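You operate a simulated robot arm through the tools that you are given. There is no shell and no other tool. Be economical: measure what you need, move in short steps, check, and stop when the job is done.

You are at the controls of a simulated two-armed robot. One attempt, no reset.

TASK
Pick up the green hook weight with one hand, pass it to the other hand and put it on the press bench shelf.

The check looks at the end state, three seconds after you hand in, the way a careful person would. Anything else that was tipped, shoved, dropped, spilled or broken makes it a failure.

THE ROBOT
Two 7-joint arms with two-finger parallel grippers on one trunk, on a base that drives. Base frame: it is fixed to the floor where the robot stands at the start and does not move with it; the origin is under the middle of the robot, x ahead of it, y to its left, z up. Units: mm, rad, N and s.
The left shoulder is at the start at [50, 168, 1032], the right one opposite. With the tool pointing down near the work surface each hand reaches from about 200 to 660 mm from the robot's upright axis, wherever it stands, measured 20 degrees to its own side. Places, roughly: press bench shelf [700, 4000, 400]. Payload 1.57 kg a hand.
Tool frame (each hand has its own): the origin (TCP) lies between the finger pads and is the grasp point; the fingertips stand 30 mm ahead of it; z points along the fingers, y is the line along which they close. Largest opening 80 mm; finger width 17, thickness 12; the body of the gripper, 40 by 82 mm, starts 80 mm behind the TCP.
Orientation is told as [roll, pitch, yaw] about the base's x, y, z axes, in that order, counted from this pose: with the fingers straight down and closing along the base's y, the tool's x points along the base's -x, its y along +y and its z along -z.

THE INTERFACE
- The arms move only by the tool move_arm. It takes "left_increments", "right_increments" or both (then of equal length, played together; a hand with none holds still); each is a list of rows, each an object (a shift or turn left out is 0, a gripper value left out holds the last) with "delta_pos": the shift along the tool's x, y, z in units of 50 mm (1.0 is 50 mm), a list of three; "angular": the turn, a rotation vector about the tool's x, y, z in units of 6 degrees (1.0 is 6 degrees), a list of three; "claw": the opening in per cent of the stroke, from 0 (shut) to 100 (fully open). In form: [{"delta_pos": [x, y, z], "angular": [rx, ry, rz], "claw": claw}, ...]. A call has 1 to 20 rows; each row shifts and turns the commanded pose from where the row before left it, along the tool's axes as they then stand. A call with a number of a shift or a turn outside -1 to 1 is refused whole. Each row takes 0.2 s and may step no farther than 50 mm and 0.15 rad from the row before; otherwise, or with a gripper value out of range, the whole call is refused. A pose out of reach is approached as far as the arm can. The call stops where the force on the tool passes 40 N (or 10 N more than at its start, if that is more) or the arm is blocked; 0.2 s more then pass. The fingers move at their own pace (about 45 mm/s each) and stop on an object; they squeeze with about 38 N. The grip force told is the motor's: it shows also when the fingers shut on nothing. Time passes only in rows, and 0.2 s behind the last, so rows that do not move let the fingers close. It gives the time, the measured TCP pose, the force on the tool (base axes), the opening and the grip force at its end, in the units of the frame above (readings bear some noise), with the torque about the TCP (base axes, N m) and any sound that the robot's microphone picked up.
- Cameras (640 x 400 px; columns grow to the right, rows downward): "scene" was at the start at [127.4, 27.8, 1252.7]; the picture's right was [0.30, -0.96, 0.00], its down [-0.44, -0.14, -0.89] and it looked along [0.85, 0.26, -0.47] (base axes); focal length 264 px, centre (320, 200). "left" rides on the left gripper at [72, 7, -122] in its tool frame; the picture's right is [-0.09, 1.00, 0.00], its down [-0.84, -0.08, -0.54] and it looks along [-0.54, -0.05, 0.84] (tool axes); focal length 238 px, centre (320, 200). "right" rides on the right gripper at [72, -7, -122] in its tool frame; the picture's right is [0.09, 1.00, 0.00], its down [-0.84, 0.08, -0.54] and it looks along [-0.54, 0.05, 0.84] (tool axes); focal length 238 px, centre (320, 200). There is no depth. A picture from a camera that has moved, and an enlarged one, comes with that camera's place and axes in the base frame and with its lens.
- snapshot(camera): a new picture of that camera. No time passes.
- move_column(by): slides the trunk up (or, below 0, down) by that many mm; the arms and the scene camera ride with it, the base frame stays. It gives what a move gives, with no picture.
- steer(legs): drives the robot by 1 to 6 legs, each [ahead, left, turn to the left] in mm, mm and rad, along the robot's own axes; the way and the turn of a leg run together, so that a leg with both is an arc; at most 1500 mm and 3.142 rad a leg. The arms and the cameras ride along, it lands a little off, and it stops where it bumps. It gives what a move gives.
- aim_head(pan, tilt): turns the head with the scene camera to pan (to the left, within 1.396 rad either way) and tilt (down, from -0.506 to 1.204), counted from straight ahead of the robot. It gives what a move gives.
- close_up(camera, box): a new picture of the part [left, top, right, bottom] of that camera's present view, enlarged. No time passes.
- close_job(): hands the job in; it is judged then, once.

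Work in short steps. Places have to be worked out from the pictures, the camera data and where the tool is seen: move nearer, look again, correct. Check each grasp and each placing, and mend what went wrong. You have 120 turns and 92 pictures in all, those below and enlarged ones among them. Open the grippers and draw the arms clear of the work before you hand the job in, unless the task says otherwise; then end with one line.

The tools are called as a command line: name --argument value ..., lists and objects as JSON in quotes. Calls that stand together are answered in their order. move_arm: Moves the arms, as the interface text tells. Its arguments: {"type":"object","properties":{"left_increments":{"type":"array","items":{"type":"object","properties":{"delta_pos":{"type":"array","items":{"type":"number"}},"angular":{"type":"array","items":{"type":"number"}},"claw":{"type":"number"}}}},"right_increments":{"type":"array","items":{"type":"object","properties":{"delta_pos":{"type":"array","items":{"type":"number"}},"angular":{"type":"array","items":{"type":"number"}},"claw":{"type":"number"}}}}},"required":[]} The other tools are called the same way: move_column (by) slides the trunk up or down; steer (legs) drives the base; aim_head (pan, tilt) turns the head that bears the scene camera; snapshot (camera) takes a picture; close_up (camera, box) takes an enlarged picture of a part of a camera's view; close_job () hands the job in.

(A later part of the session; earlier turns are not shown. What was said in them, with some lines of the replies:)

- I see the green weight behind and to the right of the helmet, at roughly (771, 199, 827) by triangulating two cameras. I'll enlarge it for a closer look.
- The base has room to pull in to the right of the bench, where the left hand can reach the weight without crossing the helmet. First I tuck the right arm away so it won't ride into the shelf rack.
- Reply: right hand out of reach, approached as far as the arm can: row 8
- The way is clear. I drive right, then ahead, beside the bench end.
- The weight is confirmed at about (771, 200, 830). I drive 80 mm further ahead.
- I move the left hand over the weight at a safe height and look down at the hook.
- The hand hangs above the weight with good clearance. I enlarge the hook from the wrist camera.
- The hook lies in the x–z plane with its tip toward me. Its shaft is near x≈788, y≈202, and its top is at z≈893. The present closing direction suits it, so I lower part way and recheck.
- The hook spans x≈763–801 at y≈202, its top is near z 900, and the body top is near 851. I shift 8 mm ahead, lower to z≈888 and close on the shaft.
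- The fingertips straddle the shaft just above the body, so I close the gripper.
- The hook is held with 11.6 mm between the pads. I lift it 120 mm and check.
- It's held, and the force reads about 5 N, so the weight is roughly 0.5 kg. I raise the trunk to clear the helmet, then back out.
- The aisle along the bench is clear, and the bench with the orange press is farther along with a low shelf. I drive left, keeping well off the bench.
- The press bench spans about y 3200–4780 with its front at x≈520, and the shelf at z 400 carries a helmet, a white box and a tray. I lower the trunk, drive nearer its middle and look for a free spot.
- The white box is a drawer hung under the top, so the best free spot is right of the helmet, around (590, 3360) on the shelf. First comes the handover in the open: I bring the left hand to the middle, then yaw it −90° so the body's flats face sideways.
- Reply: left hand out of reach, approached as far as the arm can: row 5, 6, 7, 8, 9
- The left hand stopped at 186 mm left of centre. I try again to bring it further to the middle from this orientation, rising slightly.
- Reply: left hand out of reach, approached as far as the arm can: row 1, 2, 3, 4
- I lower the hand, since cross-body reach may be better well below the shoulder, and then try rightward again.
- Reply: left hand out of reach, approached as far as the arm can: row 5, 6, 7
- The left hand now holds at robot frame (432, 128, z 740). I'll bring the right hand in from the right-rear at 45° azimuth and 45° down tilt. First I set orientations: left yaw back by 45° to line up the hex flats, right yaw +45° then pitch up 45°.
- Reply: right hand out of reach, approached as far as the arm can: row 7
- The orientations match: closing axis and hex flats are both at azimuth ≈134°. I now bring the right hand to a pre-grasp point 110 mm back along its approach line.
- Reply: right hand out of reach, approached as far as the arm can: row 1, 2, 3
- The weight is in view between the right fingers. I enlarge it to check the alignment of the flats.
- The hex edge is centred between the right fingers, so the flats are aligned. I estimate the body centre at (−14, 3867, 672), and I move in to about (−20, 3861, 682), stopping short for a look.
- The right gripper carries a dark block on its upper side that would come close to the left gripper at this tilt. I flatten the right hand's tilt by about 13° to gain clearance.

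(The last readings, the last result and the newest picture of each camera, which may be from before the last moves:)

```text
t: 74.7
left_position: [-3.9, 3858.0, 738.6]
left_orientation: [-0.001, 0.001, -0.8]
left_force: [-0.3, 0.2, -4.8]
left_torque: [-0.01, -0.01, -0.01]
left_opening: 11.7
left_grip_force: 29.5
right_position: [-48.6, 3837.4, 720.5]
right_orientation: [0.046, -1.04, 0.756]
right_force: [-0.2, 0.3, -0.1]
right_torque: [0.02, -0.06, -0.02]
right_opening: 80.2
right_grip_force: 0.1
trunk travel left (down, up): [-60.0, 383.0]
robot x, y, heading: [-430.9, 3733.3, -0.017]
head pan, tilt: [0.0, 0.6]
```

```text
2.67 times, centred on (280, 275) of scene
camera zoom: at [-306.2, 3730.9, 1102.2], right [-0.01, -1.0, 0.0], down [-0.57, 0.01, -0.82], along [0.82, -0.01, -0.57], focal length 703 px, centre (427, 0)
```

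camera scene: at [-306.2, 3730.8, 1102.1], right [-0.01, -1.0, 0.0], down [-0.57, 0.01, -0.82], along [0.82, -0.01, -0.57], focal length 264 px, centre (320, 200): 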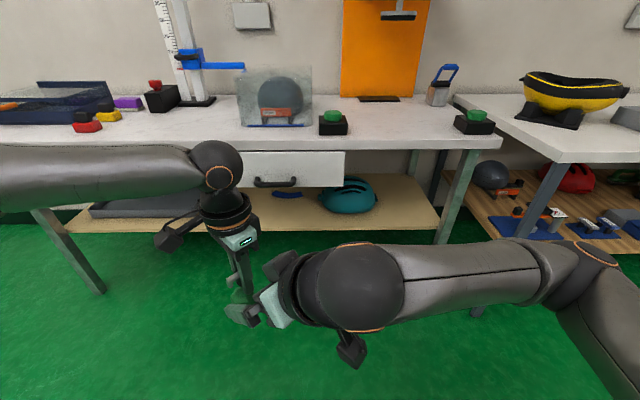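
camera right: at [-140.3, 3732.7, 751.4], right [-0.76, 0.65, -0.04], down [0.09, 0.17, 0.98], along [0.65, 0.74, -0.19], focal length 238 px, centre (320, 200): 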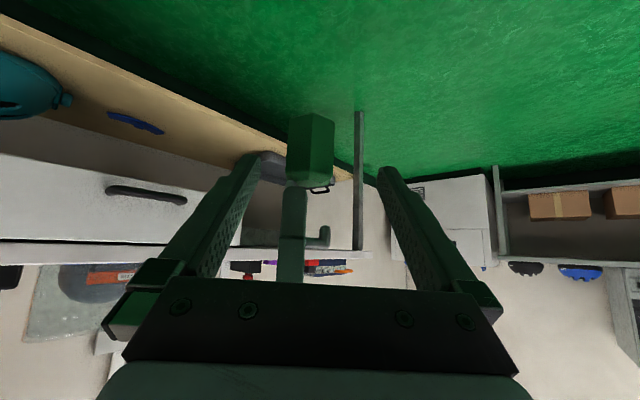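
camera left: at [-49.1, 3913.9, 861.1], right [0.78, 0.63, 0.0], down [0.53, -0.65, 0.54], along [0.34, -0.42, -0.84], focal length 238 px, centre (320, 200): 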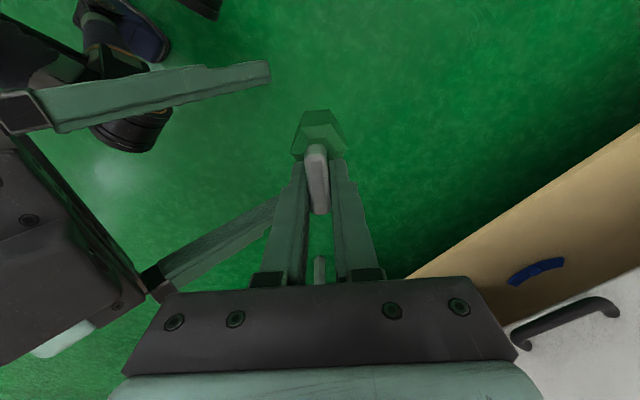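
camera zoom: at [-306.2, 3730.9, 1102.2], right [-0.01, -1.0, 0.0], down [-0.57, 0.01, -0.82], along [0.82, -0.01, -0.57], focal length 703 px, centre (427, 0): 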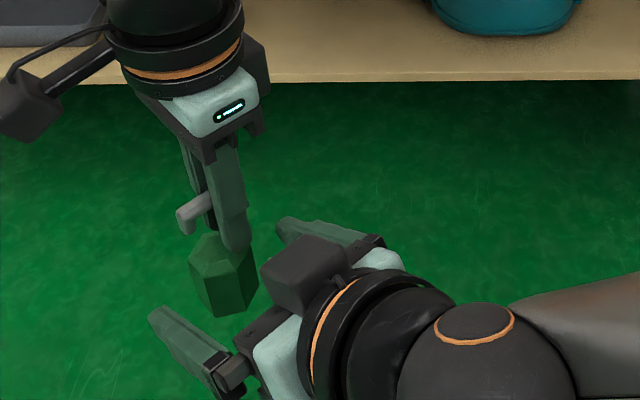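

There is clearance now. I lower slightly, then advance the last 52 mm along the fingers.

move_arm --right_increments '[{"delta_pos": [0.32, -0.04, 0]}, {"delta_pos": [0, 0, 0.35]}, {"delta_pos": [0, 0, 0.35]}, {"delta_pos": [0, 0, 0.35]}]'

close_up --camera "scene" --box '[160, 200, 400, 350]'

snapshot --camera "right"

snapshot --camera "left"

```text
t: 75.7
left_position: [-5.1, 3858.8, 737.5]
left_orientation: [0.001, 0.0, -0.8]
left_force: [-0.2, -0.1, -5.1]
left_torque: [-0.04, -0.05, 0.0]
left_opening: 11.9
left_grip_force: 29.5
right_position: [-21.4, 3862.2, 680.6]
right_orientation: [0.047, -1.035, 0.756]
right_force: [0.4, 0.1, -0.6]
right_torque: [0.03, 0.0, 0.01]
right_opening: 80.1
right_grip_force: 0.0
trunk travel left (down, up): [-60.0, 383.0]
robot x, y, heading: [-437.7, 3734.1, -0.011]
head pan, tilt: [0.0, 0.6]
```

```text
2.67 times, centred on (280, 275) of scene
camera zoom: at [-306.2, 3730.8, 1102.1], right [-0.01, -1.0, 0.0], down [-0.57, 0.01, -0.82], along [0.82, -0.01, -0.57], focal length 703 px, centre (427, 0)
```

zoom: 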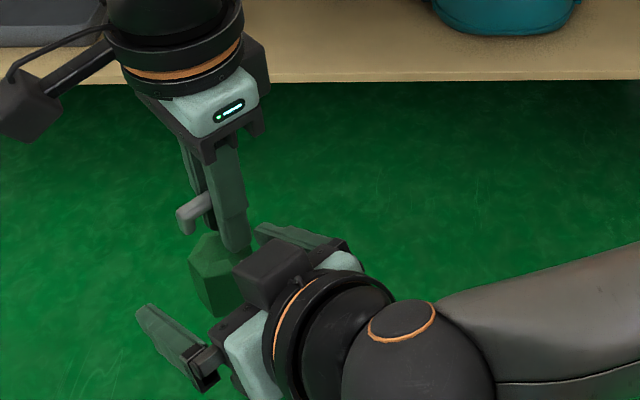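

```text
57 pictures are left
camera right: at [-115.8, 3756.3, 681.0], right [-0.75, 0.66, -0.05], down [-0.07, 0.01, 1.0], along [0.66, 0.75, 0.04], focal length 238 px, centre (320, 200)
```

right: 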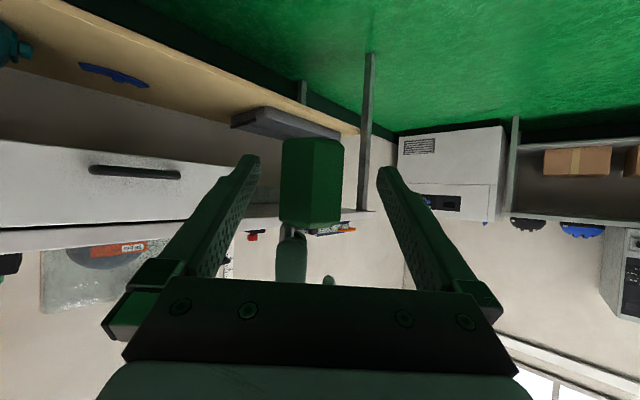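

```text
56 pictures are left
camera left: at [-49.1, 3913.9, 861.1], right [0.78, 0.63, 0.0], down [0.53, -0.65, 0.54], along [0.34, -0.42, -0.84], focal length 238 px, centre (320, 200)
```

left: 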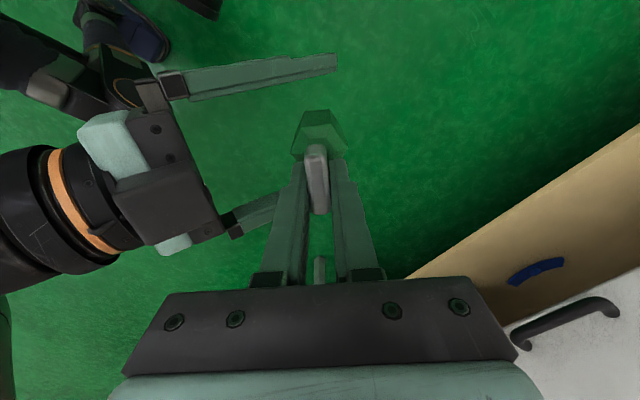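

The body sits about 5 mm to one side of the fingers' mid-plane. I correct that and close the right gripper.

move_arm --right_increments '[{"delta_pos": [0, -0.1, 0]}, {"claw": 0}, {"claw": 0}, {"claw": 0}, {"claw": 0}, {"claw": 0}]'

snapshot --camera "right"

close_up --camera "left" --box '[160, 20, 480, 220]'

```text
t: 77.1
left_position: [-5.0, 3857.9, 738.1]
left_orientation: [0.0, 0.002, -0.801]
left_force: [-1.7, 0.9, -3.6]
left_torque: [0.4, 0.42, 0.05]
left_opening: 12.0
left_grip_force: 29.4
right_position: [-18.0, 3858.7, 678.4]
right_orientation: [0.045, -1.036, 0.758]
right_force: [1.3, 0.1, 0.6]
right_torque: [-0.41, -0.35, -0.03]
right_opening: 41.4
right_grip_force: 37.8
trunk travel left (down, up): [-60.0, 383.0]
robot x, y, heading: [-437.7, 3731.2, -0.014]
head pan, tilt: [0.0, 0.6]
```

```text
55 pictures are left
camera right: at [-112.6, 3752.4, 680.0], right [-0.75, 0.66, -0.06], down [-0.07, 0.01, 1.0], along [0.66, 0.75, 0.04], focal length 238 px, centre (320, 200)
```

right: 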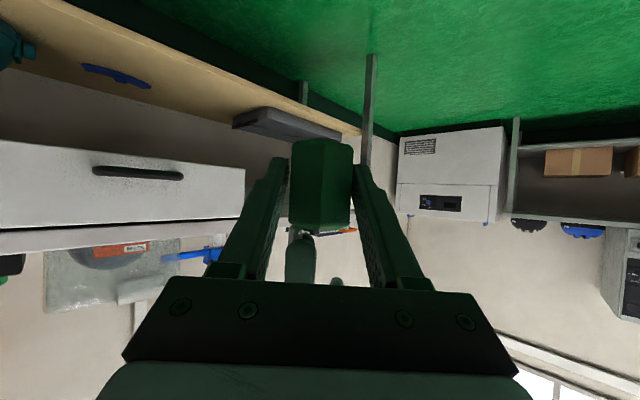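

```text
2.00 times, centred on (320, 120) of left
camera zoom: at [-49.2, 3914.0, 861.1], right [0.78, 0.63, 0.0], down [0.53, -0.65, 0.54], along [0.34, -0.42, -0.84], focal length 477 px, centre (320, 360)
```

zoom: 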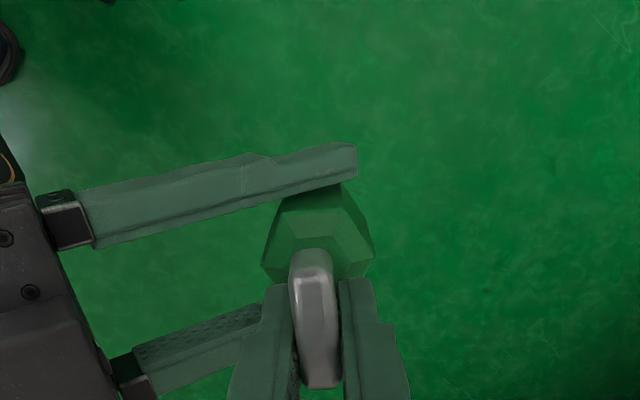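

The right hand has the body firmly (41 mm, 38 N). I open the left hand a little and draw it straight up off the hook.

move_arm --left_increments '[{"claw": 35}, {"claw": 35}, {"claw": 35}, {"delta_pos": [0, 0, -0.2]}, {"delta_pos": [0, 0, -0.6]}, {"delta_pos": [0, 0, -0.8]}, {"delta_pos": [0, 0, -0.8]}, {"delta_pos": [0, 0, -0.8]}]'

snapshot --camera "right"

close_up --camera "scene" --box '[160, 150, 400, 350]'

```text
t: 78.9
left_position: [-8.7, 3867.2, 867.0]
left_orientation: [0.001, 0.0, -0.8]
left_force: [0.4, -0.2, -0.5]
left_torque: [-0.01, 0.04, 0.0]
left_opening: 27.9
left_grip_force: 0.0
left hand out of reach, approached as far as the arm can: row 7, 8
right_position: [-18.6, 3858.1, 679.8]
right_orientation: [0.047, -1.033, 0.754]
right_force: [-0.2, 0.7, 0.9]
right_torque: [-0.05, 0.0, -0.03]
right_opening: 40.5
right_grip_force: 38.3
trunk travel left (down, up): [-60.0, 383.0]
robot x, y, heading: [-434.8, 3733.1, -0.014]
head pan, tilt: [0.0, 0.6]
```

```text
53 pictures are left
camera right: at [-112.8, 3752.6, 680.0], right [-0.75, 0.66, -0.05], down [-0.06, 0.01, 1.0], along [0.66, 0.75, 0.04], focal length 238 px, centre (320, 200)
```

right: 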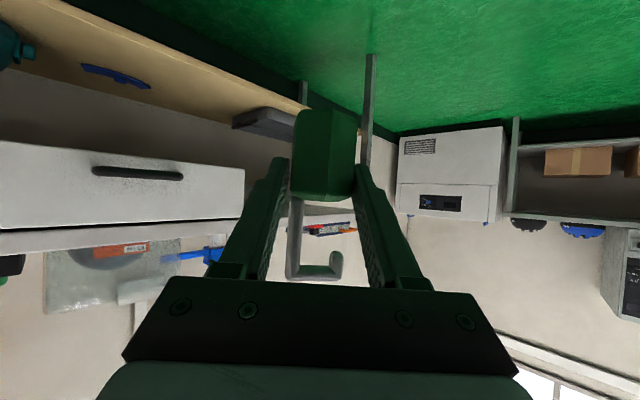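

```text
2.00 times, centred on (280, 250) of scene
camera zoom: at [-306.1, 3730.9, 1102.1], right [-0.01, -1.0, 0.0], down [-0.57, 0.01, -0.82], along [0.82, -0.01, -0.57], focal length 528 px, centre (400, 100)
```

zoom: 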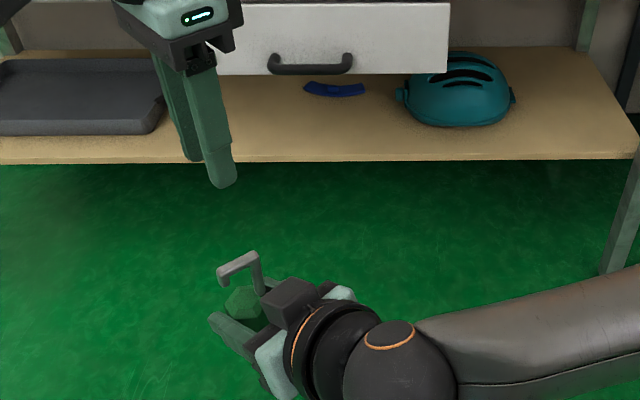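

After release the weight sits about 20 mm lower in the right fingers. I let a moment pass to check whether it is still slipping.

move_arm --right_increments '[{"claw": 0}, {"claw": 0}, {"claw": 0}]'

close_up --camera "right" --box '[200, 80, 440, 230]'

close_up --camera "left" --box '[160, 20, 480, 220]'

```text
t: 79.7
left_position: [-9.2, 3866.7, 867.5]
left_orientation: [0.0, -0.002, -0.799]
left_force: [0.2, 0.6, 0.2]
left_torque: [0.0, -0.02, 0.01]
left_opening: 28.0
left_grip_force: 0.1
right_position: [-19.1, 3858.1, 679.1]
right_orientation: [0.049, -1.033, 0.755]
right_force: [0.1, 0.3, -0.5]
right_torque: [-0.04, 0.05, -0.02]
right_opening: 40.9
right_grip_force: 38.4
trunk travel left (down, up): [-60.0, 383.0]
robot x, y, heading: [-435.6, 3733.2, -0.011]
head pan, tilt: [0.0, 0.6]
```

```text
2.67 times, centred on (320, 155) of right
camera zoom: at [-112.9, 3752.6, 680.0], right [-0.75, 0.66, -0.05], down [-0.06, 0.01, 1.0], along [0.66, 0.75, 0.04], focal length 636 px, centre (320, 320)
```

zoom: 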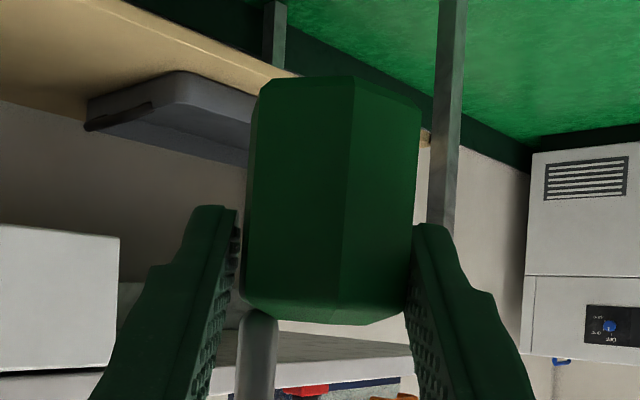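

```text
2.00 times, centred on (320, 120) of left
camera zoom: at [-52.9, 3922.5, 989.7], right [0.78, 0.63, 0.0], down [0.53, -0.65, 0.54], along [0.34, -0.42, -0.84], focal length 477 px, centre (320, 360)
```

zoom: 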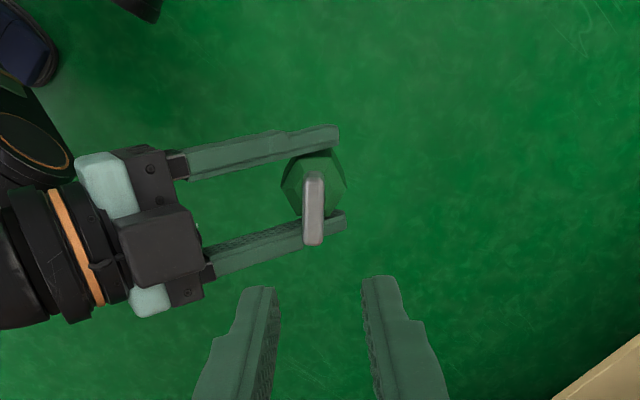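

The weight is stable now: held by the upper half of the body, upright, with its bottom about 45 mm below the right TCP. I separate the arms, moving left away to the left and right to the right.

move_arm --left_increments '[{"delta_pos": [0.645, 0.627, 0]}, {"delta_pos": [0.645, 0.627, 0]}, {"delta_pos": [0.645, 0.627, 0]}, {"delta_pos": [0.645, 0.627, 0]}, {"delta_pos": [0.645, 0.627, 0]}, {"delta_pos": [0.645, 0.627, 0]}]' --right_increments '[{"delta_pos": [0.14, -0.29, -0.237]}, {"delta_pos": [0.278, -0.58, -0.474]}, {"delta_pos": [0.278, -0.58, -0.474]}, {"delta_pos": [0.278, -0.58, -0.474]}, {"delta_pos": [0.278, -0.58, -0.474]}, {"delta_pos": [0.14, -0.29, -0.237]}]'

move_arm --right_increments '[{"angular": [0.79, -0.03, 0.464]}, {"angular": [0.79, -0.03, 0.464]}, {"angular": [0.79, -0.03, 0.464]}, {"angular": [0.79, -0.03, 0.464]}, {"angular": [0.79, -0.03, 0.464]}, {"angular": [0.79, -0.03, 0.464]}, {"angular": [0.79, -0.03, 0.464]}, {"angular": [0.79, -0.03, 0.464]}]'

snapshot --camera "scene"

snapshot --camera "right"

```text
t: 81.1
left_position: [-6.1, 4138.1, 866.8]
left_orientation: [0.0, -0.001, -0.802]
left_force: [0.0, -1.1, 0.4]
left_torque: [0.0, 0.03, 0.0]
left_opening: 28.1
left_grip_force: 0.1
right_position: [-12.4, 3658.3, 675.1]
right_orientation: [0.047, -1.036, 0.756]
right_force: [-1.0, -0.2, 0.0]
right_torque: [-0.01, 0.01, 0.02]
right_opening: 40.4
right_grip_force: 38.1
trunk travel left (down, up): [-60.0, 383.0]
robot x, y, heading: [-437.4, 3734.9, -0.013]
head pan, tilt: [0.0, 0.6]
```

```text
t: 82.9
left_position: [-6.4, 4138.3, 868.1]
left_orientation: [0.0, 0.001, -0.801]
left_force: [-0.1, -0.4, 0.5]
left_torque: [0.02, -0.01, -0.03]
left_opening: 27.9
left_grip_force: 0.1
right_position: [-9.3, 3581.3, 677.1]
right_orientation: [0.048, -1.038, 0.323]
right_force: [0.2, 0.2, -0.2]
right_torque: [-0.03, 0.04, -0.01]
right_opening: 40.7
right_grip_force: 38.6
right hand out of reach, approached as far as the arm can: row 4, 5, 6, 7, 8
trunk travel left (down, up): [-60.0, 383.0]
robot x, y, heading: [-437.9, 3738.6, -0.012]
head pan, tilt: [0.0, 0.6]
```

```text
49 pictures are left
camera scene: at [-306.2, 3730.6, 1102.2], right [-0.01, -1.0, 0.0], down [-0.57, 0.01, -0.82], along [0.82, -0.01, -0.57], focal length 264 px, centre (320, 200)
```

scene: 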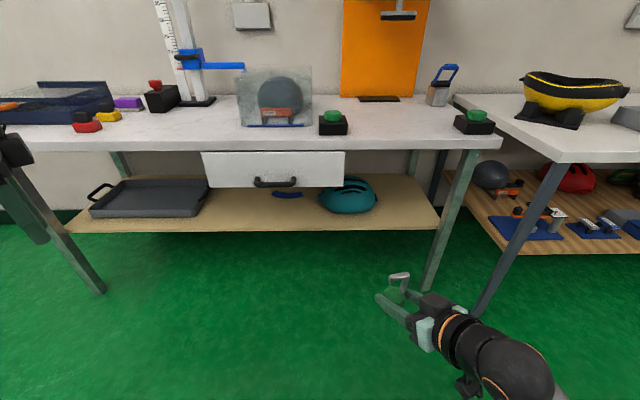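

```text
48 pictures are left
camera right: at [-139.3, 3525.0, 676.9], right [-0.4, 0.92, -0.06], down [-0.06, 0.03, 1.0], along [0.92, 0.4, 0.04], focal length 238 px, centre (320, 200)
```

right: 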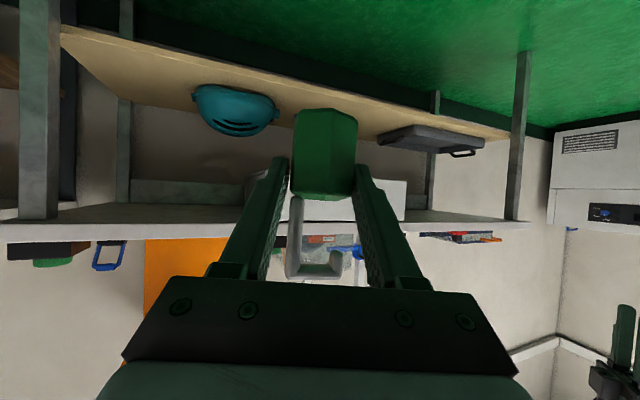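

It's still well held; the hand points 18° left and the wrist won't yaw further, so I'll use the base heading for the rest. I lower the trunk fully, then move the hand down and out in the open.

move_column --by -60

move_arm --right_increments '[{"delta_pos": [0.32, -0.2, 0.54]}, {"delta_pos": [0.32, -0.2, 0.54]}, {"delta_pos": [0.32, -0.2, 0.54]}, {"delta_pos": [0.32, -0.2, 0.54]}]'

aim_head --pan -0.3 --tilt 0.75

snapshot --camera "scene"

```text
t: 83.9
left_position: [-5.4, 4138.7, 807.3]
left_orientation: [0.0, 0.0, -0.8]
left_force: [-0.1, -0.3, 0.7]
left_torque: [0.01, -0.02, 0.0]
left_opening: 28.1
left_grip_force: 0.0
right_position: [-8.5, 3581.4, 617.6]
right_orientation: [0.047, -1.038, 0.322]
right_force: [-0.2, -0.4, -0.8]
right_torque: [0.02, 0.03, 0.04]
right_opening: 40.7
right_grip_force: 37.7
trunk travel left (down, up): [0.0, 443.0]
robot x, y, heading: [-437.8, 3731.5, -0.012]
head pan, tilt: [0.0, 0.6]
```

```text
t: 84.9
left_position: [-5.6, 4140.1, 807.7]
left_orientation: [0.001, -0.001, -0.799]
left_force: [-0.6, -0.7, 0.0]
left_torque: [0.0, 0.02, 0.0]
left_opening: 28.0
left_grip_force: 0.1
right_position: [61.3, 3569.4, 504.0]
right_orientation: [0.047, -1.038, 0.322]
right_force: [-0.5, -0.3, -1.0]
right_torque: [0.01, 0.11, -0.01]
right_opening: 40.6
right_grip_force: 38.2
trunk travel left (down, up): [0.0, 443.0]
robot x, y, heading: [-437.2, 3730.4, -0.014]
head pan, tilt: [0.0, 0.6]
```

```text
t: 85.7
left_position: [-7.2, 4137.5, 807.7]
left_orientation: [0.0, -0.001, -0.798]
left_force: [0.0, 0.4, 0.0]
left_torque: [-0.02, 0.02, -0.02]
left_opening: 28.1
left_grip_force: 0.1
right_position: [61.1, 3568.7, 504.5]
right_orientation: [0.049, -1.038, 0.321]
right_force: [-0.4, 0.4, -0.8]
right_torque: [-0.02, 0.06, 0.03]
right_opening: 40.3
right_grip_force: 37.9
trunk travel left (down, up): [0.0, 443.0]
robot x, y, heading: [-435.3, 3731.0, -0.014]
head pan, tilt: [-0.3, 0.75]
```

```text
47 pictures are left
camera scene: at [-315.7, 3706.3, 1029.3], right [-0.31, -0.95, 0.0], down [-0.65, 0.21, -0.73], along [0.7, -0.23, -0.68], focal length 264 px, centre (320, 200)
```

scene: 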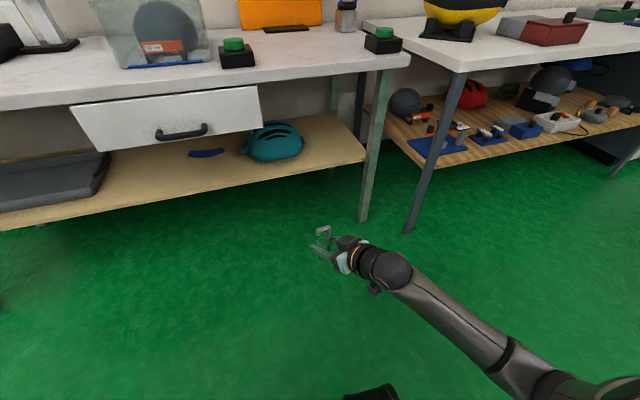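

The elbow stays close to the body, so no base turn is needed. I pull the left arm back and up away from the bench, shift right and drive most of the way in.

move_arm --left_increments '[{"delta_pos": [0.52, -0.54, -0.5]}, {"delta_pos": [0.52, -0.54, -0.5]}, {"delta_pos": [0.52, -0.54, -0.5]}, {"delta_pos": [0.52, -0.54, -0.5]}]'

steer --legs '[[0, -183, 0.014], [370, 0, 0]]'

aim_head --pan -0.35 --tilt 0.75

snapshot --camera "scene"

snapshot --camera "right"

```text
t: 86.7
left_position: [-154.7, 4135.6, 908.2]
left_orientation: [-0.003, 0.002, -0.799]
left_force: [0.1, 0.1, -0.5]
left_torque: [0.0, 0.05, 0.0]
left_opening: 28.0
left_grip_force: 0.0
right_position: [61.1, 3568.3, 504.5]
right_orientation: [0.048, -1.037, 0.323]
right_force: [-0.5, 0.2, 0.0]
right_torque: [-0.03, -0.01, -0.01]
right_opening: 39.8
right_grip_force: 38.6
trunk travel left (down, up): [0.0, 443.0]
robot x, y, heading: [-433.2, 3732.3, -0.013]
head pan, tilt: [-0.3, 0.75]
```

```text
t: 90.9
left_position: [203.5, 3956.4, 908.6]
left_orientation: [0.0, -0.001, -0.783]
left_force: [0.4, -1.1, 0.2]
left_torque: [-0.03, -0.01, -0.01]
left_opening: 28.1
left_grip_force: 0.0
right_position: [427.9, 3393.0, 504.6]
right_orientation: [0.049, -1.038, 0.338]
right_force: [0.3, -0.4, 0.7]
right_torque: [0.0, 0.06, 0.01]
right_opening: 36.6
right_grip_force: 38.0
trunk travel left (down, up): [0.0, 443.0]
robot x, y, heading: [-68.1, 3548.5, 0.004]
head pan, tilt: [-0.3, 0.75]
```

```text
t: 91.5
left_position: [204.1, 3955.7, 908.5]
left_orientation: [0.001, 0.001, -0.784]
left_force: [-0.1, 0.5, 0.3]
left_torque: [0.01, -0.01, -0.02]
left_opening: 28.0
left_grip_force: 0.1
right_position: [428.1, 3392.5, 503.2]
right_orientation: [0.049, -1.037, 0.338]
right_force: [0.2, 0.7, -0.2]
right_torque: [0.03, 0.05, 0.0]
right_opening: 36.5
right_grip_force: 38.1
trunk travel left (down, up): [0.0, 443.0]
robot x, y, heading: [-69.0, 3545.2, 0.005]
head pan, tilt: [-0.351, 0.75]
```

```text
46 pictures are left
camera scene: at [48.2, 3520.0, 1029.3], right [-0.34, -0.94, 0.0], down [-0.64, 0.23, -0.73], along [0.69, -0.25, -0.68], focal length 264 px, centre (320, 200)
```

scene: 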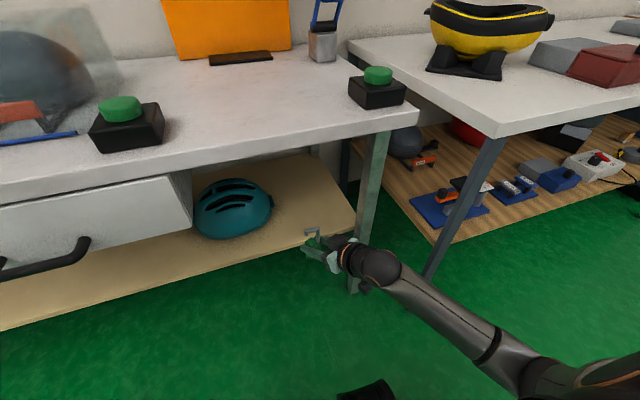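

```text
45 pictures are left
camera right: at [299.4, 3333.5, 504.7], right [-0.41, 0.91, -0.05], down [-0.06, 0.03, 1.0], along [0.91, 0.42, 0.04], focal length 238 px, centre (320, 200)
```

right: 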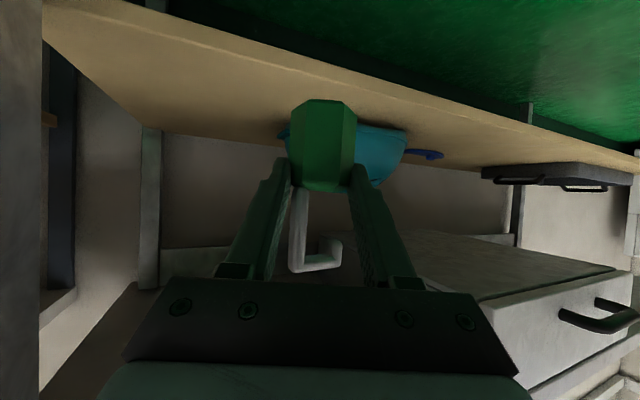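

The opening shrank from 40.7 to 36.5 mm, so I must see whether the weight is sliding or just settling onto its flats. I enlarge the view.

close_up --camera "right" --box '[200, 80, 440, 230]'

close_up --camera "scene" --box '[270, 210, 398, 290]'

```text
2.67 times, centred on (320, 155) of right
camera zoom: at [299.4, 3333.5, 504.7], right [-0.41, 0.91, -0.05], down [-0.06, 0.03, 1.0], along [0.91, 0.42, 0.04], focal length 636 px, centre (320, 320)
```

zoom: 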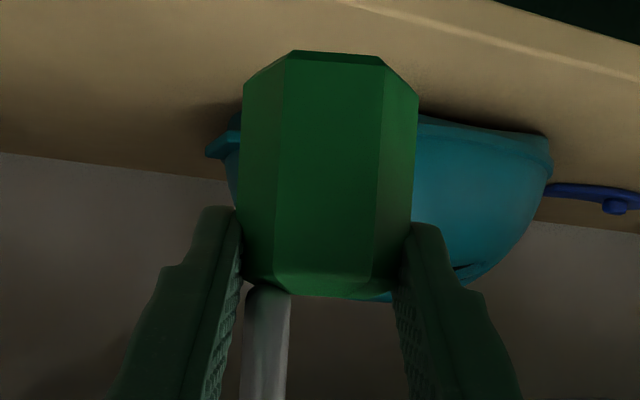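

```text
5.00 times, centred on (334, 250) of scene
camera zoom: at [48.2, 3520.0, 1029.3], right [-0.34, -0.94, 0.0], down [-0.64, 0.23, -0.73], along [0.69, -0.25, -0.68], focal length 1319 px, centre (250, -50)
```

zoom: 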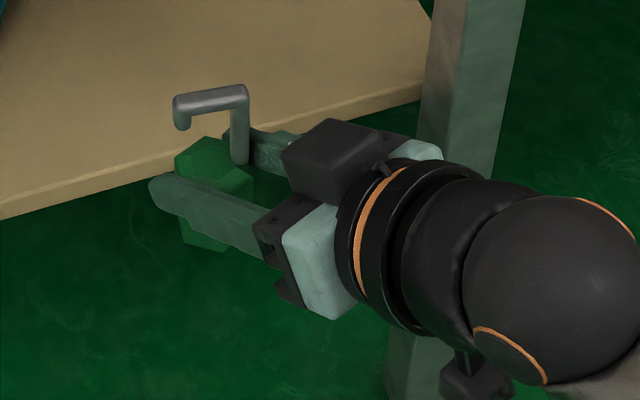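

It rotated so corners meet the pads, and it has crept about 10 mm down, so I need it on the shelf soon. I extend the arm 115 mm smoothly over the shelf, then lower 38 mm.

move_arm --right_increments '[{"delta_pos": [-0.11, -0.077, 0.187]}, {"delta_pos": [-0.22, -0.153, 0.374]}, {"delta_pos": [-0.22, -0.153, 0.374]}, {"delta_pos": [-0.22, -0.153, 0.374]}, {"delta_pos": [-0.22, -0.153, 0.374]}, {"delta_pos": [-0.11, -0.077, 0.187]}, {"delta_pos": [0.16, -0.008, 0.095]}, {"delta_pos": [0.16, -0.008, 0.095]}, {"delta_pos": [0.16, -0.008, 0.095]}, {"delta_pos": [0.16, -0.008, 0.095]}]'

snapshot --camera "right"

close_up --camera "scene" --box '[240, 170, 400, 270]'

```text
t: 93.7
left_position: [203.6, 3955.7, 909.4]
left_orientation: [0.001, 0.0, -0.784]
left_force: [0.7, 0.0, -0.6]
left_torque: [-0.03, 0.01, 0.01]
left_opening: 27.9
left_grip_force: 0.0
right_position: [545.1, 3397.8, 464.9]
right_orientation: [0.047, -1.038, 0.337]
right_force: [-0.7, 0.5, -0.4]
right_torque: [-0.05, 0.04, -0.01]
right_opening: 36.3
right_grip_force: 37.8
trunk travel left (down, up): [0.0, 443.0]
robot x, y, heading: [-69.5, 3547.6, 0.004]
head pan, tilt: [-0.351, 0.75]
```

```text
42 pictures are left
camera right: at [415.6, 3339.4, 466.8], right [-0.41, 0.91, -0.05], down [-0.06, 0.03, 1.0], along [0.91, 0.42, 0.04], focal length 238 px, centre (320, 200)
```

right: 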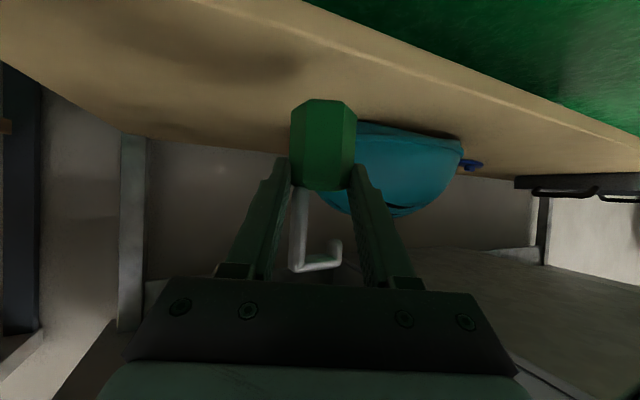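

```text
4.00 times, centred on (320, 220) of scene
camera zoom: at [48.3, 3520.0, 1029.3], right [-0.34, -0.94, 0.0], down [-0.64, 0.23, -0.73], along [0.69, -0.25, -0.68], focal length 1055 px, centre (320, 120)
```

zoom: 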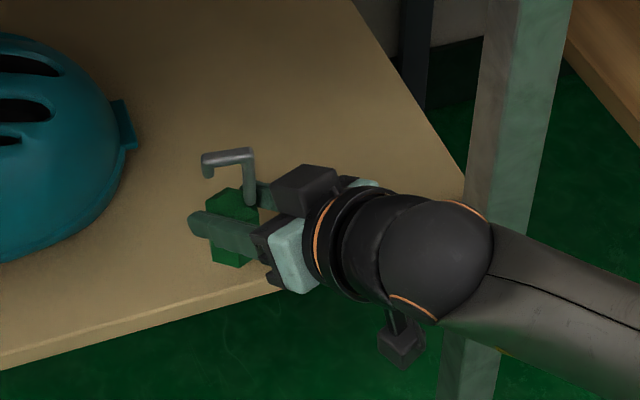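

It's still held, over the shelf about 13 mm up. I go 20 mm further in and lower in small steps until contact.

move_arm --right_increments '[{"delta_pos": [-0.1, -0.066, 0.163]}, {"delta_pos": [-0.1, -0.066, 0.163]}, {"delta_pos": [-0.02, -0.015, 0.037]}, {"delta_pos": [0.069, -0.003, 0.04]}, {"delta_pos": [0.069, -0.003, 0.04]}, {"delta_pos": [0.052, -0.002, 0.03]}]'

snapshot --camera "right"

close_up --camera "scene" --box '[256, 180, 384, 260]'

```text
t: 95.1
left_position: [203.6, 3956.3, 909.0]
left_orientation: [0.0, 0.0, -0.784]
left_force: [-0.3, 0.5, 0.2]
left_torque: [-0.01, -0.07, 0.01]
left_opening: 27.9
left_grip_force: 0.1
right_position: [565.0, 3397.8, 454.5]
right_orientation: [0.05, -1.039, 0.339]
right_force: [0.5, 0.2, -0.1]
right_torque: [-0.03, 0.06, 0.03]
right_opening: 36.0
right_grip_force: 38.1
trunk travel left (down, up): [0.0, 443.0]
robot x, y, heading: [-68.7, 3545.0, 0.004]
head pan, tilt: [-0.351, 0.75]
```

```text
40 pictures are left
camera right: at [437.2, 3339.2, 455.3], right [-0.41, 0.91, -0.05], down [-0.06, 0.03, 1.0], along [0.91, 0.42, 0.04], focal length 238 px, centre (320, 200)
```

right: 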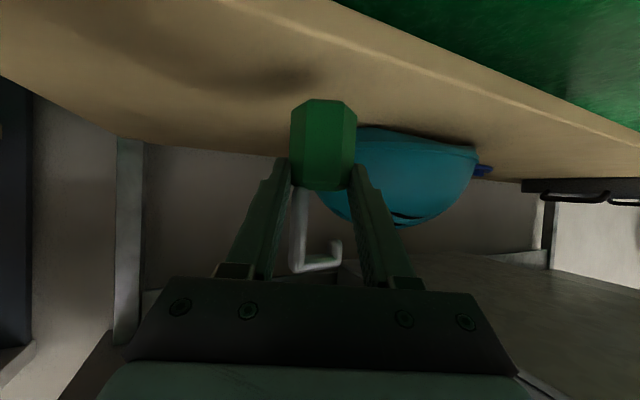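

```text
5.00 times, centred on (320, 220) of scene
camera zoom: at [48.3, 3520.0, 1029.2], right [-0.34, -0.94, 0.0], down [-0.64, 0.23, -0.73], along [0.69, -0.25, -0.68], focal length 1319 px, centre (320, 100)
```

zoom: 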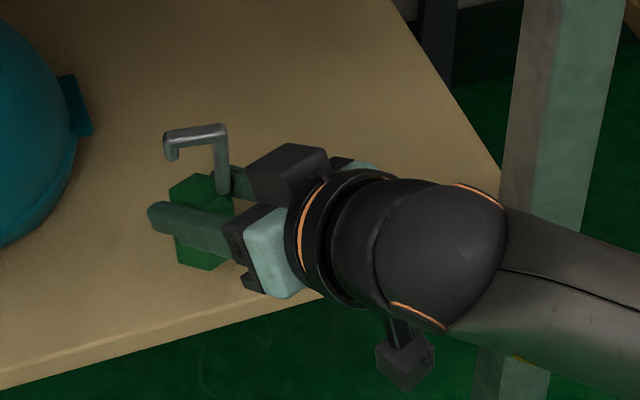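

There's no contact yet, so I lower another 6 mm in 2 mm rows and watch the force.

move_arm --right_increments '[{"delta_pos": [0.035, -0.002, 0.02]}, {"delta_pos": [0.035, -0.002, 0.02]}, {"delta_pos": [0.035, -0.002, 0.02]}]'

close_up --camera "right" --box '[200, 50, 440, 200]'

```text
t: 95.9
left_position: [203.9, 3955.5, 909.4]
left_orientation: [0.0, 0.0, -0.784]
left_force: [0.5, 0.5, 0.8]
left_torque: [0.02, 0.01, -0.01]
left_opening: 27.7
left_grip_force: 0.1
right_position: [566.2, 3397.6, 449.2]
right_orientation: [0.048, -1.04, 0.34]
right_force: [-0.3, 0.4, 1.3]
right_torque: [-0.03, 0.03, 0.0]
right_opening: 36.2
right_grip_force: 38.3
trunk travel left (down, up): [0.0, 443.0]
robot x, y, heading: [-70.9, 3545.3, -0.001]
head pan, tilt: [-0.351, 0.75]
```

```text
2.67 times, centred on (320, 125) of right
camera zoom: at [437.1, 3338.6, 449.3], right [-0.41, 0.91, -0.05], down [-0.06, 0.03, 1.0], along [0.91, 0.42, 0.04], focal length 636 px, centre (320, 400)
```

zoom: 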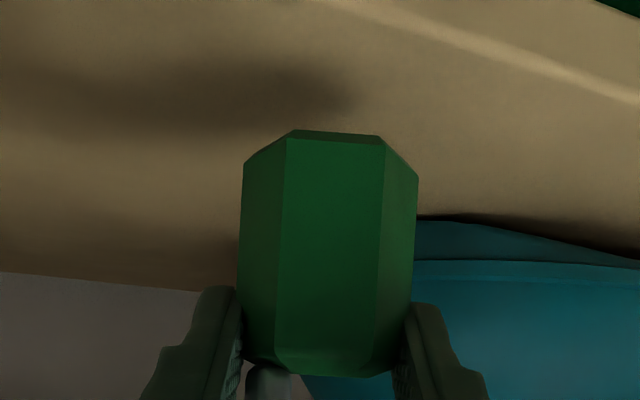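

The weight hasn't shifted in the grip, so it isn't touching yet. I continue down 9 mm.

move_arm --right_increments '[{"delta_pos": [0.035, -0.002, 0.02]}, {"delta_pos": [0.035, -0.002, 0.02]}, {"delta_pos": [0.035, -0.002, 0.02]}, {"delta_pos": [0.035, -0.002, 0.02]}]'

close_up --camera "right" --box '[200, 50, 440, 200]'

```text
t: 96.9
left_position: [203.9, 3957.5, 908.5]
left_orientation: [0.0, 0.0, -0.786]
left_force: [-0.4, 1.1, 0.4]
left_torque: [0.0, 0.0, 0.0]
left_opening: 27.8
left_grip_force: 0.1
right_position: [565.9, 3397.3, 439.9]
right_orientation: [0.048, -1.04, 0.339]
right_force: [0.9, -0.4, 1.2]
right_torque: [0.0, 0.05, -0.05]
right_opening: 36.3
right_grip_force: 38.0
trunk travel left (down, up): [0.0, 443.0]
robot x, y, heading: [-74.0, 3547.0, 0.004]
head pan, tilt: [-0.351, 0.75]
```

```text
2.67 times, centred on (320, 125) of right
camera zoom: at [436.9, 3338.3, 440.5], right [-0.41, 0.91, -0.06], down [-0.06, 0.03, 1.0], along [0.91, 0.42, 0.04], focal length 636 px, centre (320, 400)
```

zoom: 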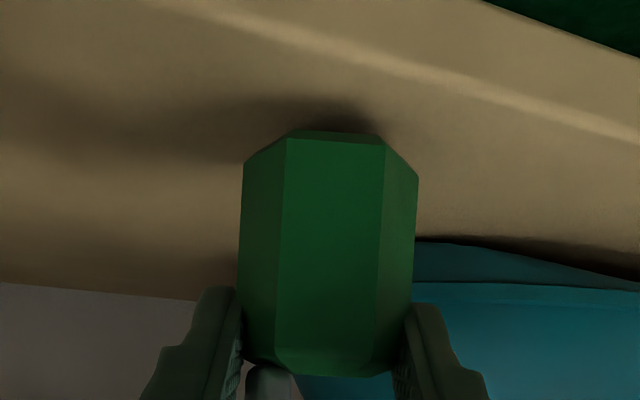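

The shadow is nearly meeting the base, leaving a gap of roughly 5 mm. I continue down 6 mm in 2 mm rows.

move_arm --right_increments '[{"delta_pos": [0.035, -0.002, 0.02]}, {"delta_pos": [0.035, -0.002, 0.02]}, {"delta_pos": [0.035, -0.002, 0.02]}]'

close_up --camera "right" --box '[200, 50, 440, 200]'

```text
t: 97.7
left_position: [204.2, 3956.7, 909.5]
left_orientation: [-0.001, -0.002, -0.783]
left_force: [0.2, 0.0, 0.5]
left_torque: [0.0, 0.04, -0.02]
left_opening: 28.1
left_grip_force: 0.0
right_position: [566.8, 3397.5, 434.8]
right_orientation: [0.047, -1.038, 0.339]
right_force: [-0.2, -0.3, 0.0]
right_torque: [-0.02, 0.02, -0.01]
right_opening: 36.0
right_grip_force: 38.6
trunk travel left (down, up): [0.0, 443.0]
robot x, y, heading: [-70.3, 3549.5, 0.001]
head pan, tilt: [-0.351, 0.75]
```

```text
2.67 times, centred on (320, 125) of right
camera zoom: at [436.9, 3338.0, 435.0], right [-0.41, 0.91, -0.06], down [-0.06, 0.03, 1.0], along [0.91, 0.42, 0.04], focal length 636 px, centre (320, 400)
```

zoom: 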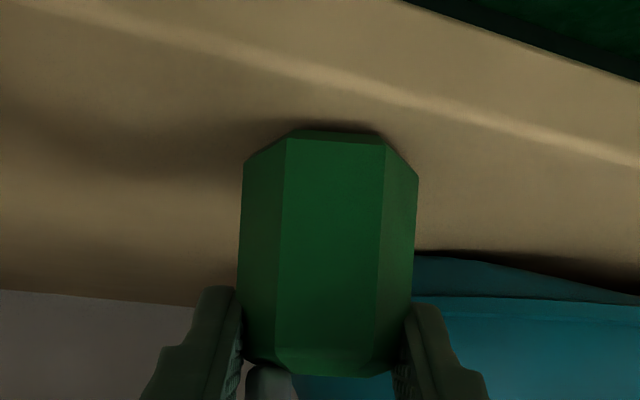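

Very near contact, so I go down 4 mm more and check the force.

move_arm --right_increments '[{"delta_pos": [0.035, -0.002, 0.02]}, {"delta_pos": [0.035, -0.002, 0.02]}]'

close_up --camera "right" --box '[200, 50, 440, 200]'

```text
t: 98.3
left_position: [204.6, 3956.0, 908.9]
left_orientation: [-0.002, 0.0, -0.784]
left_force: [0.3, 0.2, -0.3]
left_torque: [-0.01, 0.0, 0.01]
left_opening: 27.8
left_grip_force: 0.1
right_position: [565.9, 3397.6, 432.8]
right_orientation: [0.049, -1.042, 0.34]
right_force: [-1.8, -0.9, 0.5]
right_torque: [-0.12, 0.06, 0.0]
right_opening: 36.3
right_grip_force: 37.8
trunk travel left (down, up): [0.0, 443.0]
robot x, y, heading: [-70.5, 3545.5, -0.002]
head pan, tilt: [-0.351, 0.75]
```

```text
2.67 times, centred on (320, 125) of right
camera zoom: at [437.8, 3338.0, 432.3], right [-0.41, 0.91, -0.06], down [-0.06, 0.03, 1.0], along [0.91, 0.42, 0.04], focal length 636 px, centre (320, 400)
```

zoom: 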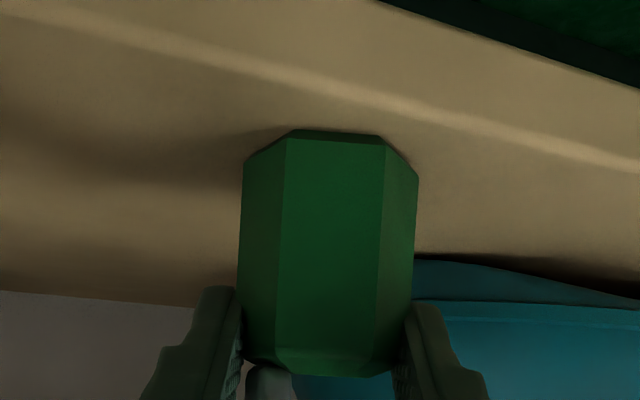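

The hand dropped only about 2.5 mm of the 4 commanded and a small force and torque appeared, so contact is starting. I press 2 mm more to confirm.

move_arm --right_increments '[{"delta_pos": [0.035, -0.002, 0.02]}, {"delta_pos": [0, 0, 0]}]'

close_up --camera "right" --box '[200, 50, 440, 200]'

```text
t: 98.9
left_position: [201.8, 3956.1, 908.9]
left_orientation: [0.001, -0.001, -0.784]
left_force: [-0.2, -0.5, 0.5]
left_torque: [-0.01, -0.01, 0.0]
left_opening: 27.9
left_grip_force: 0.1
right_position: [567.4, 3398.2, 432.3]
right_orientation: [0.047, -1.045, 0.34]
right_force: [-2.8, -0.6, 11.8]
right_torque: [-0.25, 0.13, -0.02]
right_opening: 36.2
right_grip_force: 38.0
trunk travel left (down, up): [0.0, 443.0]
robot x, y, heading: [-70.2, 3552.8, 0.006]
head pan, tilt: [-0.351, 0.75]
```

```text
2.67 times, centred on (320, 125) of right
camera zoom: at [438.1, 3338.1, 431.8], right [-0.41, 0.91, -0.06], down [-0.07, 0.03, 1.0], along [0.91, 0.42, 0.05], focal length 636 px, centre (320, 400)
```

zoom: 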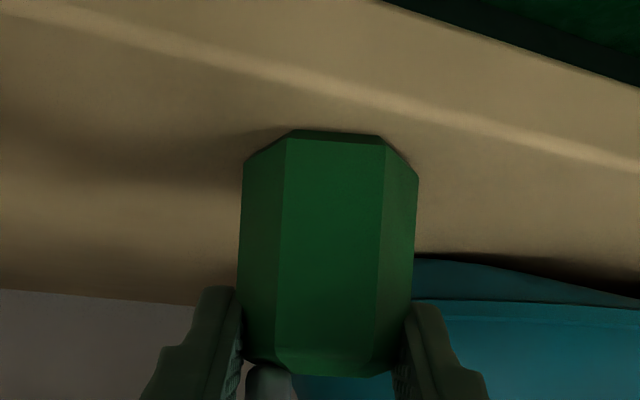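

Contact is confirmed: 12 N upward and the weight standing on the shelf. I open the fingers.

move_arm --right_increments '[{"claw": 50}, {"claw": 70}, {"claw": 70}, {"claw": 70}]'

snapshot --camera "right"

close_up --camera "scene" --box '[256, 180, 384, 260]'

```text
t: 99.9
left_position: [203.7, 3956.7, 909.2]
left_orientation: [-0.001, 0.0, -0.784]
left_force: [-0.1, 0.5, -0.4]
left_torque: [-0.02, -0.01, -0.02]
left_opening: 27.8
left_grip_force: 0.1
right_position: [566.9, 3395.9, 428.4]
right_orientation: [0.047, -1.038, 0.339]
right_force: [-0.8, 0.2, 0.4]
right_torque: [0.02, 0.01, -0.04]
right_opening: 56.1
right_grip_force: 0.0
trunk travel left (down, up): [0.0, 443.0]
robot x, y, heading: [-68.4, 3545.8, -0.002]
head pan, tilt: [-0.351, 0.75]
```

```text
33 pictures are left
camera right: at [437.0, 3337.7, 429.4], right [-0.41, 0.91, -0.06], down [-0.06, 0.03, 1.0], along [0.91, 0.42, 0.04], focal length 238 px, centre (320, 200)
```

right: 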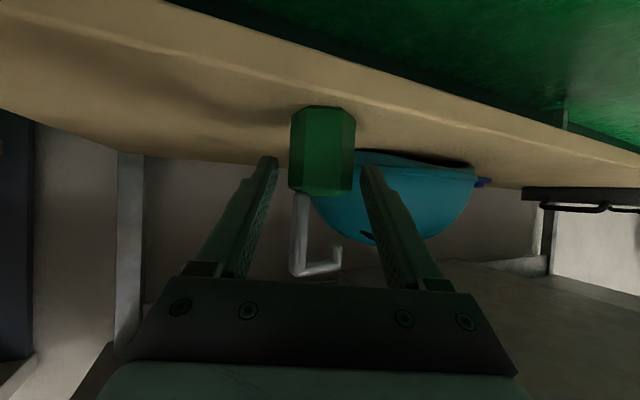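

```text
5.00 times, centred on (320, 220) of scene
camera zoom: at [47.9, 3520.1, 1029.3], right [-0.34, -0.94, 0.0], down [-0.64, 0.23, -0.73], along [0.69, -0.25, -0.68], focal length 1319 px, centre (320, 100)
```

zoom: 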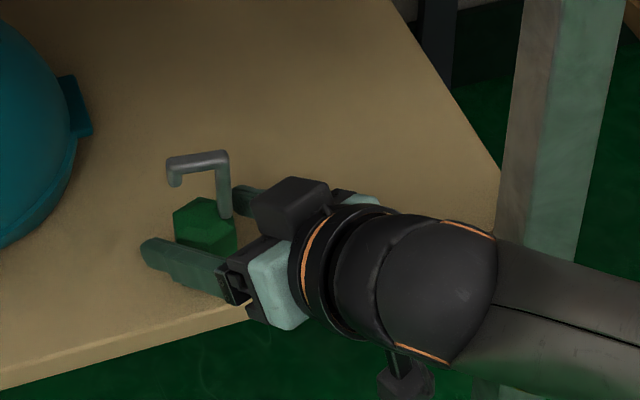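

The weight stands free and upright between the open fingers. I draw the hand straight back, level, along its finger direction.

move_arm --right_increments '[{"delta_pos": [0.12, 0, -0.22]}, {"delta_pos": [0.25, 0, -0.44]}, {"delta_pos": [0.25, 0, -0.44]}, {"delta_pos": [0.25, 0, -0.44]}, {"delta_pos": [0.25, 0, -0.44]}, {"delta_pos": [0.25, 0, -0.44]}]'

snapshot --camera "scene"

snapshot --camera "right"

```text
t: 101.3
left_position: [203.9, 3955.3, 908.1]
left_orientation: [-0.001, 0.0, -0.784]
left_force: [0.2, 0.5, -0.1]
left_torque: [0.04, 0.04, 0.0]
left_opening: 28.2
left_grip_force: 0.0
right_position: [435.6, 3344.8, 430.9]
right_orientation: [0.045, -1.039, 0.342]
right_force: [0.8, -0.4, 0.0]
right_torque: [-0.02, 0.03, -0.01]
right_opening: 55.9
right_grip_force: 0.0
trunk travel left (down, up): [0.0, 443.0]
robot x, y, heading: [-72.3, 3548.2, 0.006]
head pan, tilt: [-0.351, 0.75]
```

```text
31 pictures are left
camera scene: at [47.9, 3520.1, 1029.3], right [-0.34, -0.94, 0.0], down [-0.64, 0.23, -0.73], along [0.69, -0.25, -0.68], focal length 264 px, centre (320, 200)
```

scene: 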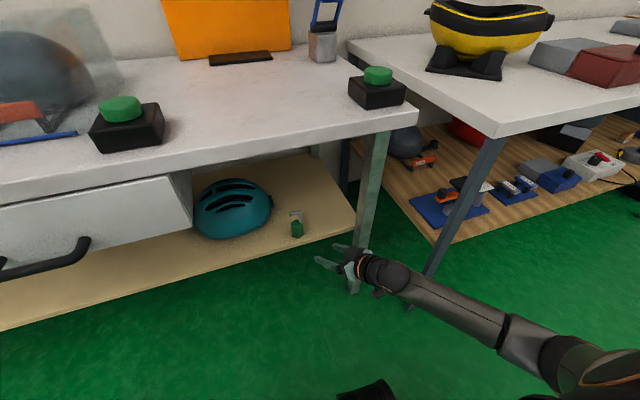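

```text
30 pictures are left
camera right: at [307.2, 3285.2, 431.5], right [-0.41, 0.91, -0.06], down [-0.06, 0.03, 1.0], along [0.91, 0.42, 0.04], focal length 238 px, centre (320, 200)
```

right: 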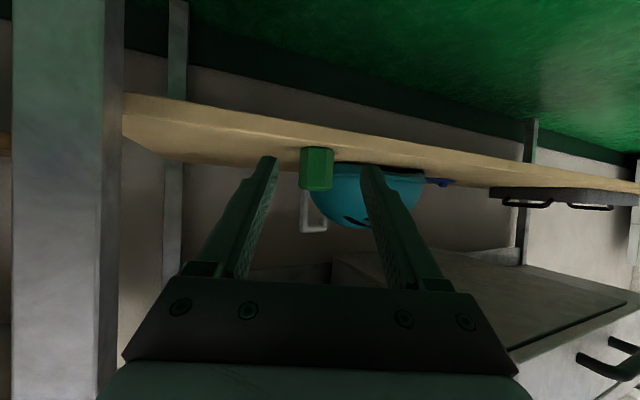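

The weight stands upright on the shelf and the hand is clear. I back the robot off, open the left gripper fully and take a last look.

steer --legs '[[-250, 0, 0]]'

move_arm --left_increments '[{"claw": 100}, {"claw": 100}, {"claw": 100}]' --right_increments '[{"claw": 100}, {"claw": 100}, {"claw": 100}]'

snapshot --camera "scene"

```text
t: 103.2
left_position: [-50.7, 3955.4, 908.4]
left_orientation: [0.0, -0.001, -0.784]
left_force: [-0.4, -0.7, -0.1]
left_torque: [-0.02, -0.01, -0.03]
left_opening: 27.9
left_grip_force: 0.1
right_position: [183.0, 3343.5, 430.6]
right_orientation: [0.047, -1.038, 0.339]
right_force: [-0.4, 0.4, 1.1]
right_torque: [0.0, 0.0, 0.03]
right_opening: 56.1
right_grip_force: 0.1
trunk travel left (down, up): [0.0, 443.0]
robot x, y, heading: [-322.6, 3547.2, 0.004]
head pan, tilt: [-0.351, 0.75]
```

```text
t: 104.0
left_position: [-51.1, 3955.6, 909.6]
left_orientation: [0.0, 0.001, -0.785]
left_force: [0.1, 0.4, -0.3]
left_torque: [0.02, 0.02, -0.01]
left_opening: 80.1
left_grip_force: 0.0
right_position: [183.4, 3343.3, 431.1]
right_orientation: [0.048, -1.039, 0.338]
right_force: [-1.1, 0.1, 0.6]
right_torque: [0.01, 0.05, 0.02]
right_opening: 79.8
right_grip_force: 0.0
trunk travel left (down, up): [0.0, 443.0]
robot x, y, heading: [-320.9, 3548.2, 0.001]
head pan, tilt: [-0.351, 0.75]
```

```text
29 pictures are left
camera scene: at [-205.7, 3519.6, 1029.3], right [-0.34, -0.94, 0.0], down [-0.64, 0.23, -0.73], along [0.69, -0.25, -0.68], focal length 264 px, centre (320, 200)
```

scene: 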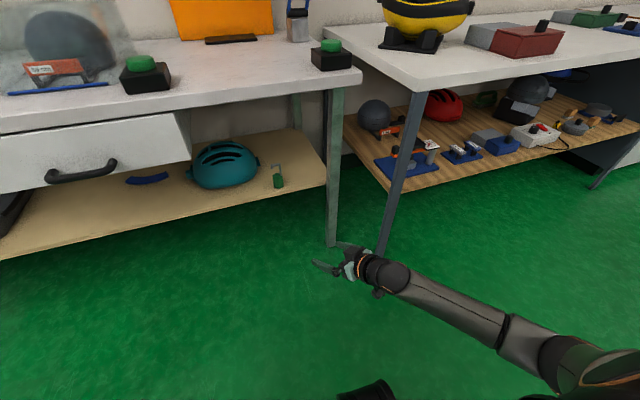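

The weight stands on the press bench shelf, nothing else has moved, both grippers are open and clear. I hand the job in.

close_job

```text
The job is handed in.
```

The green hook weight was picked up with the left hand, passed to the right, and now stands upright on the press bench shelf; it slid about 30 mm in the right gripper on the way but was not dropped, and nothing else was disturbed as far as the pictures show.
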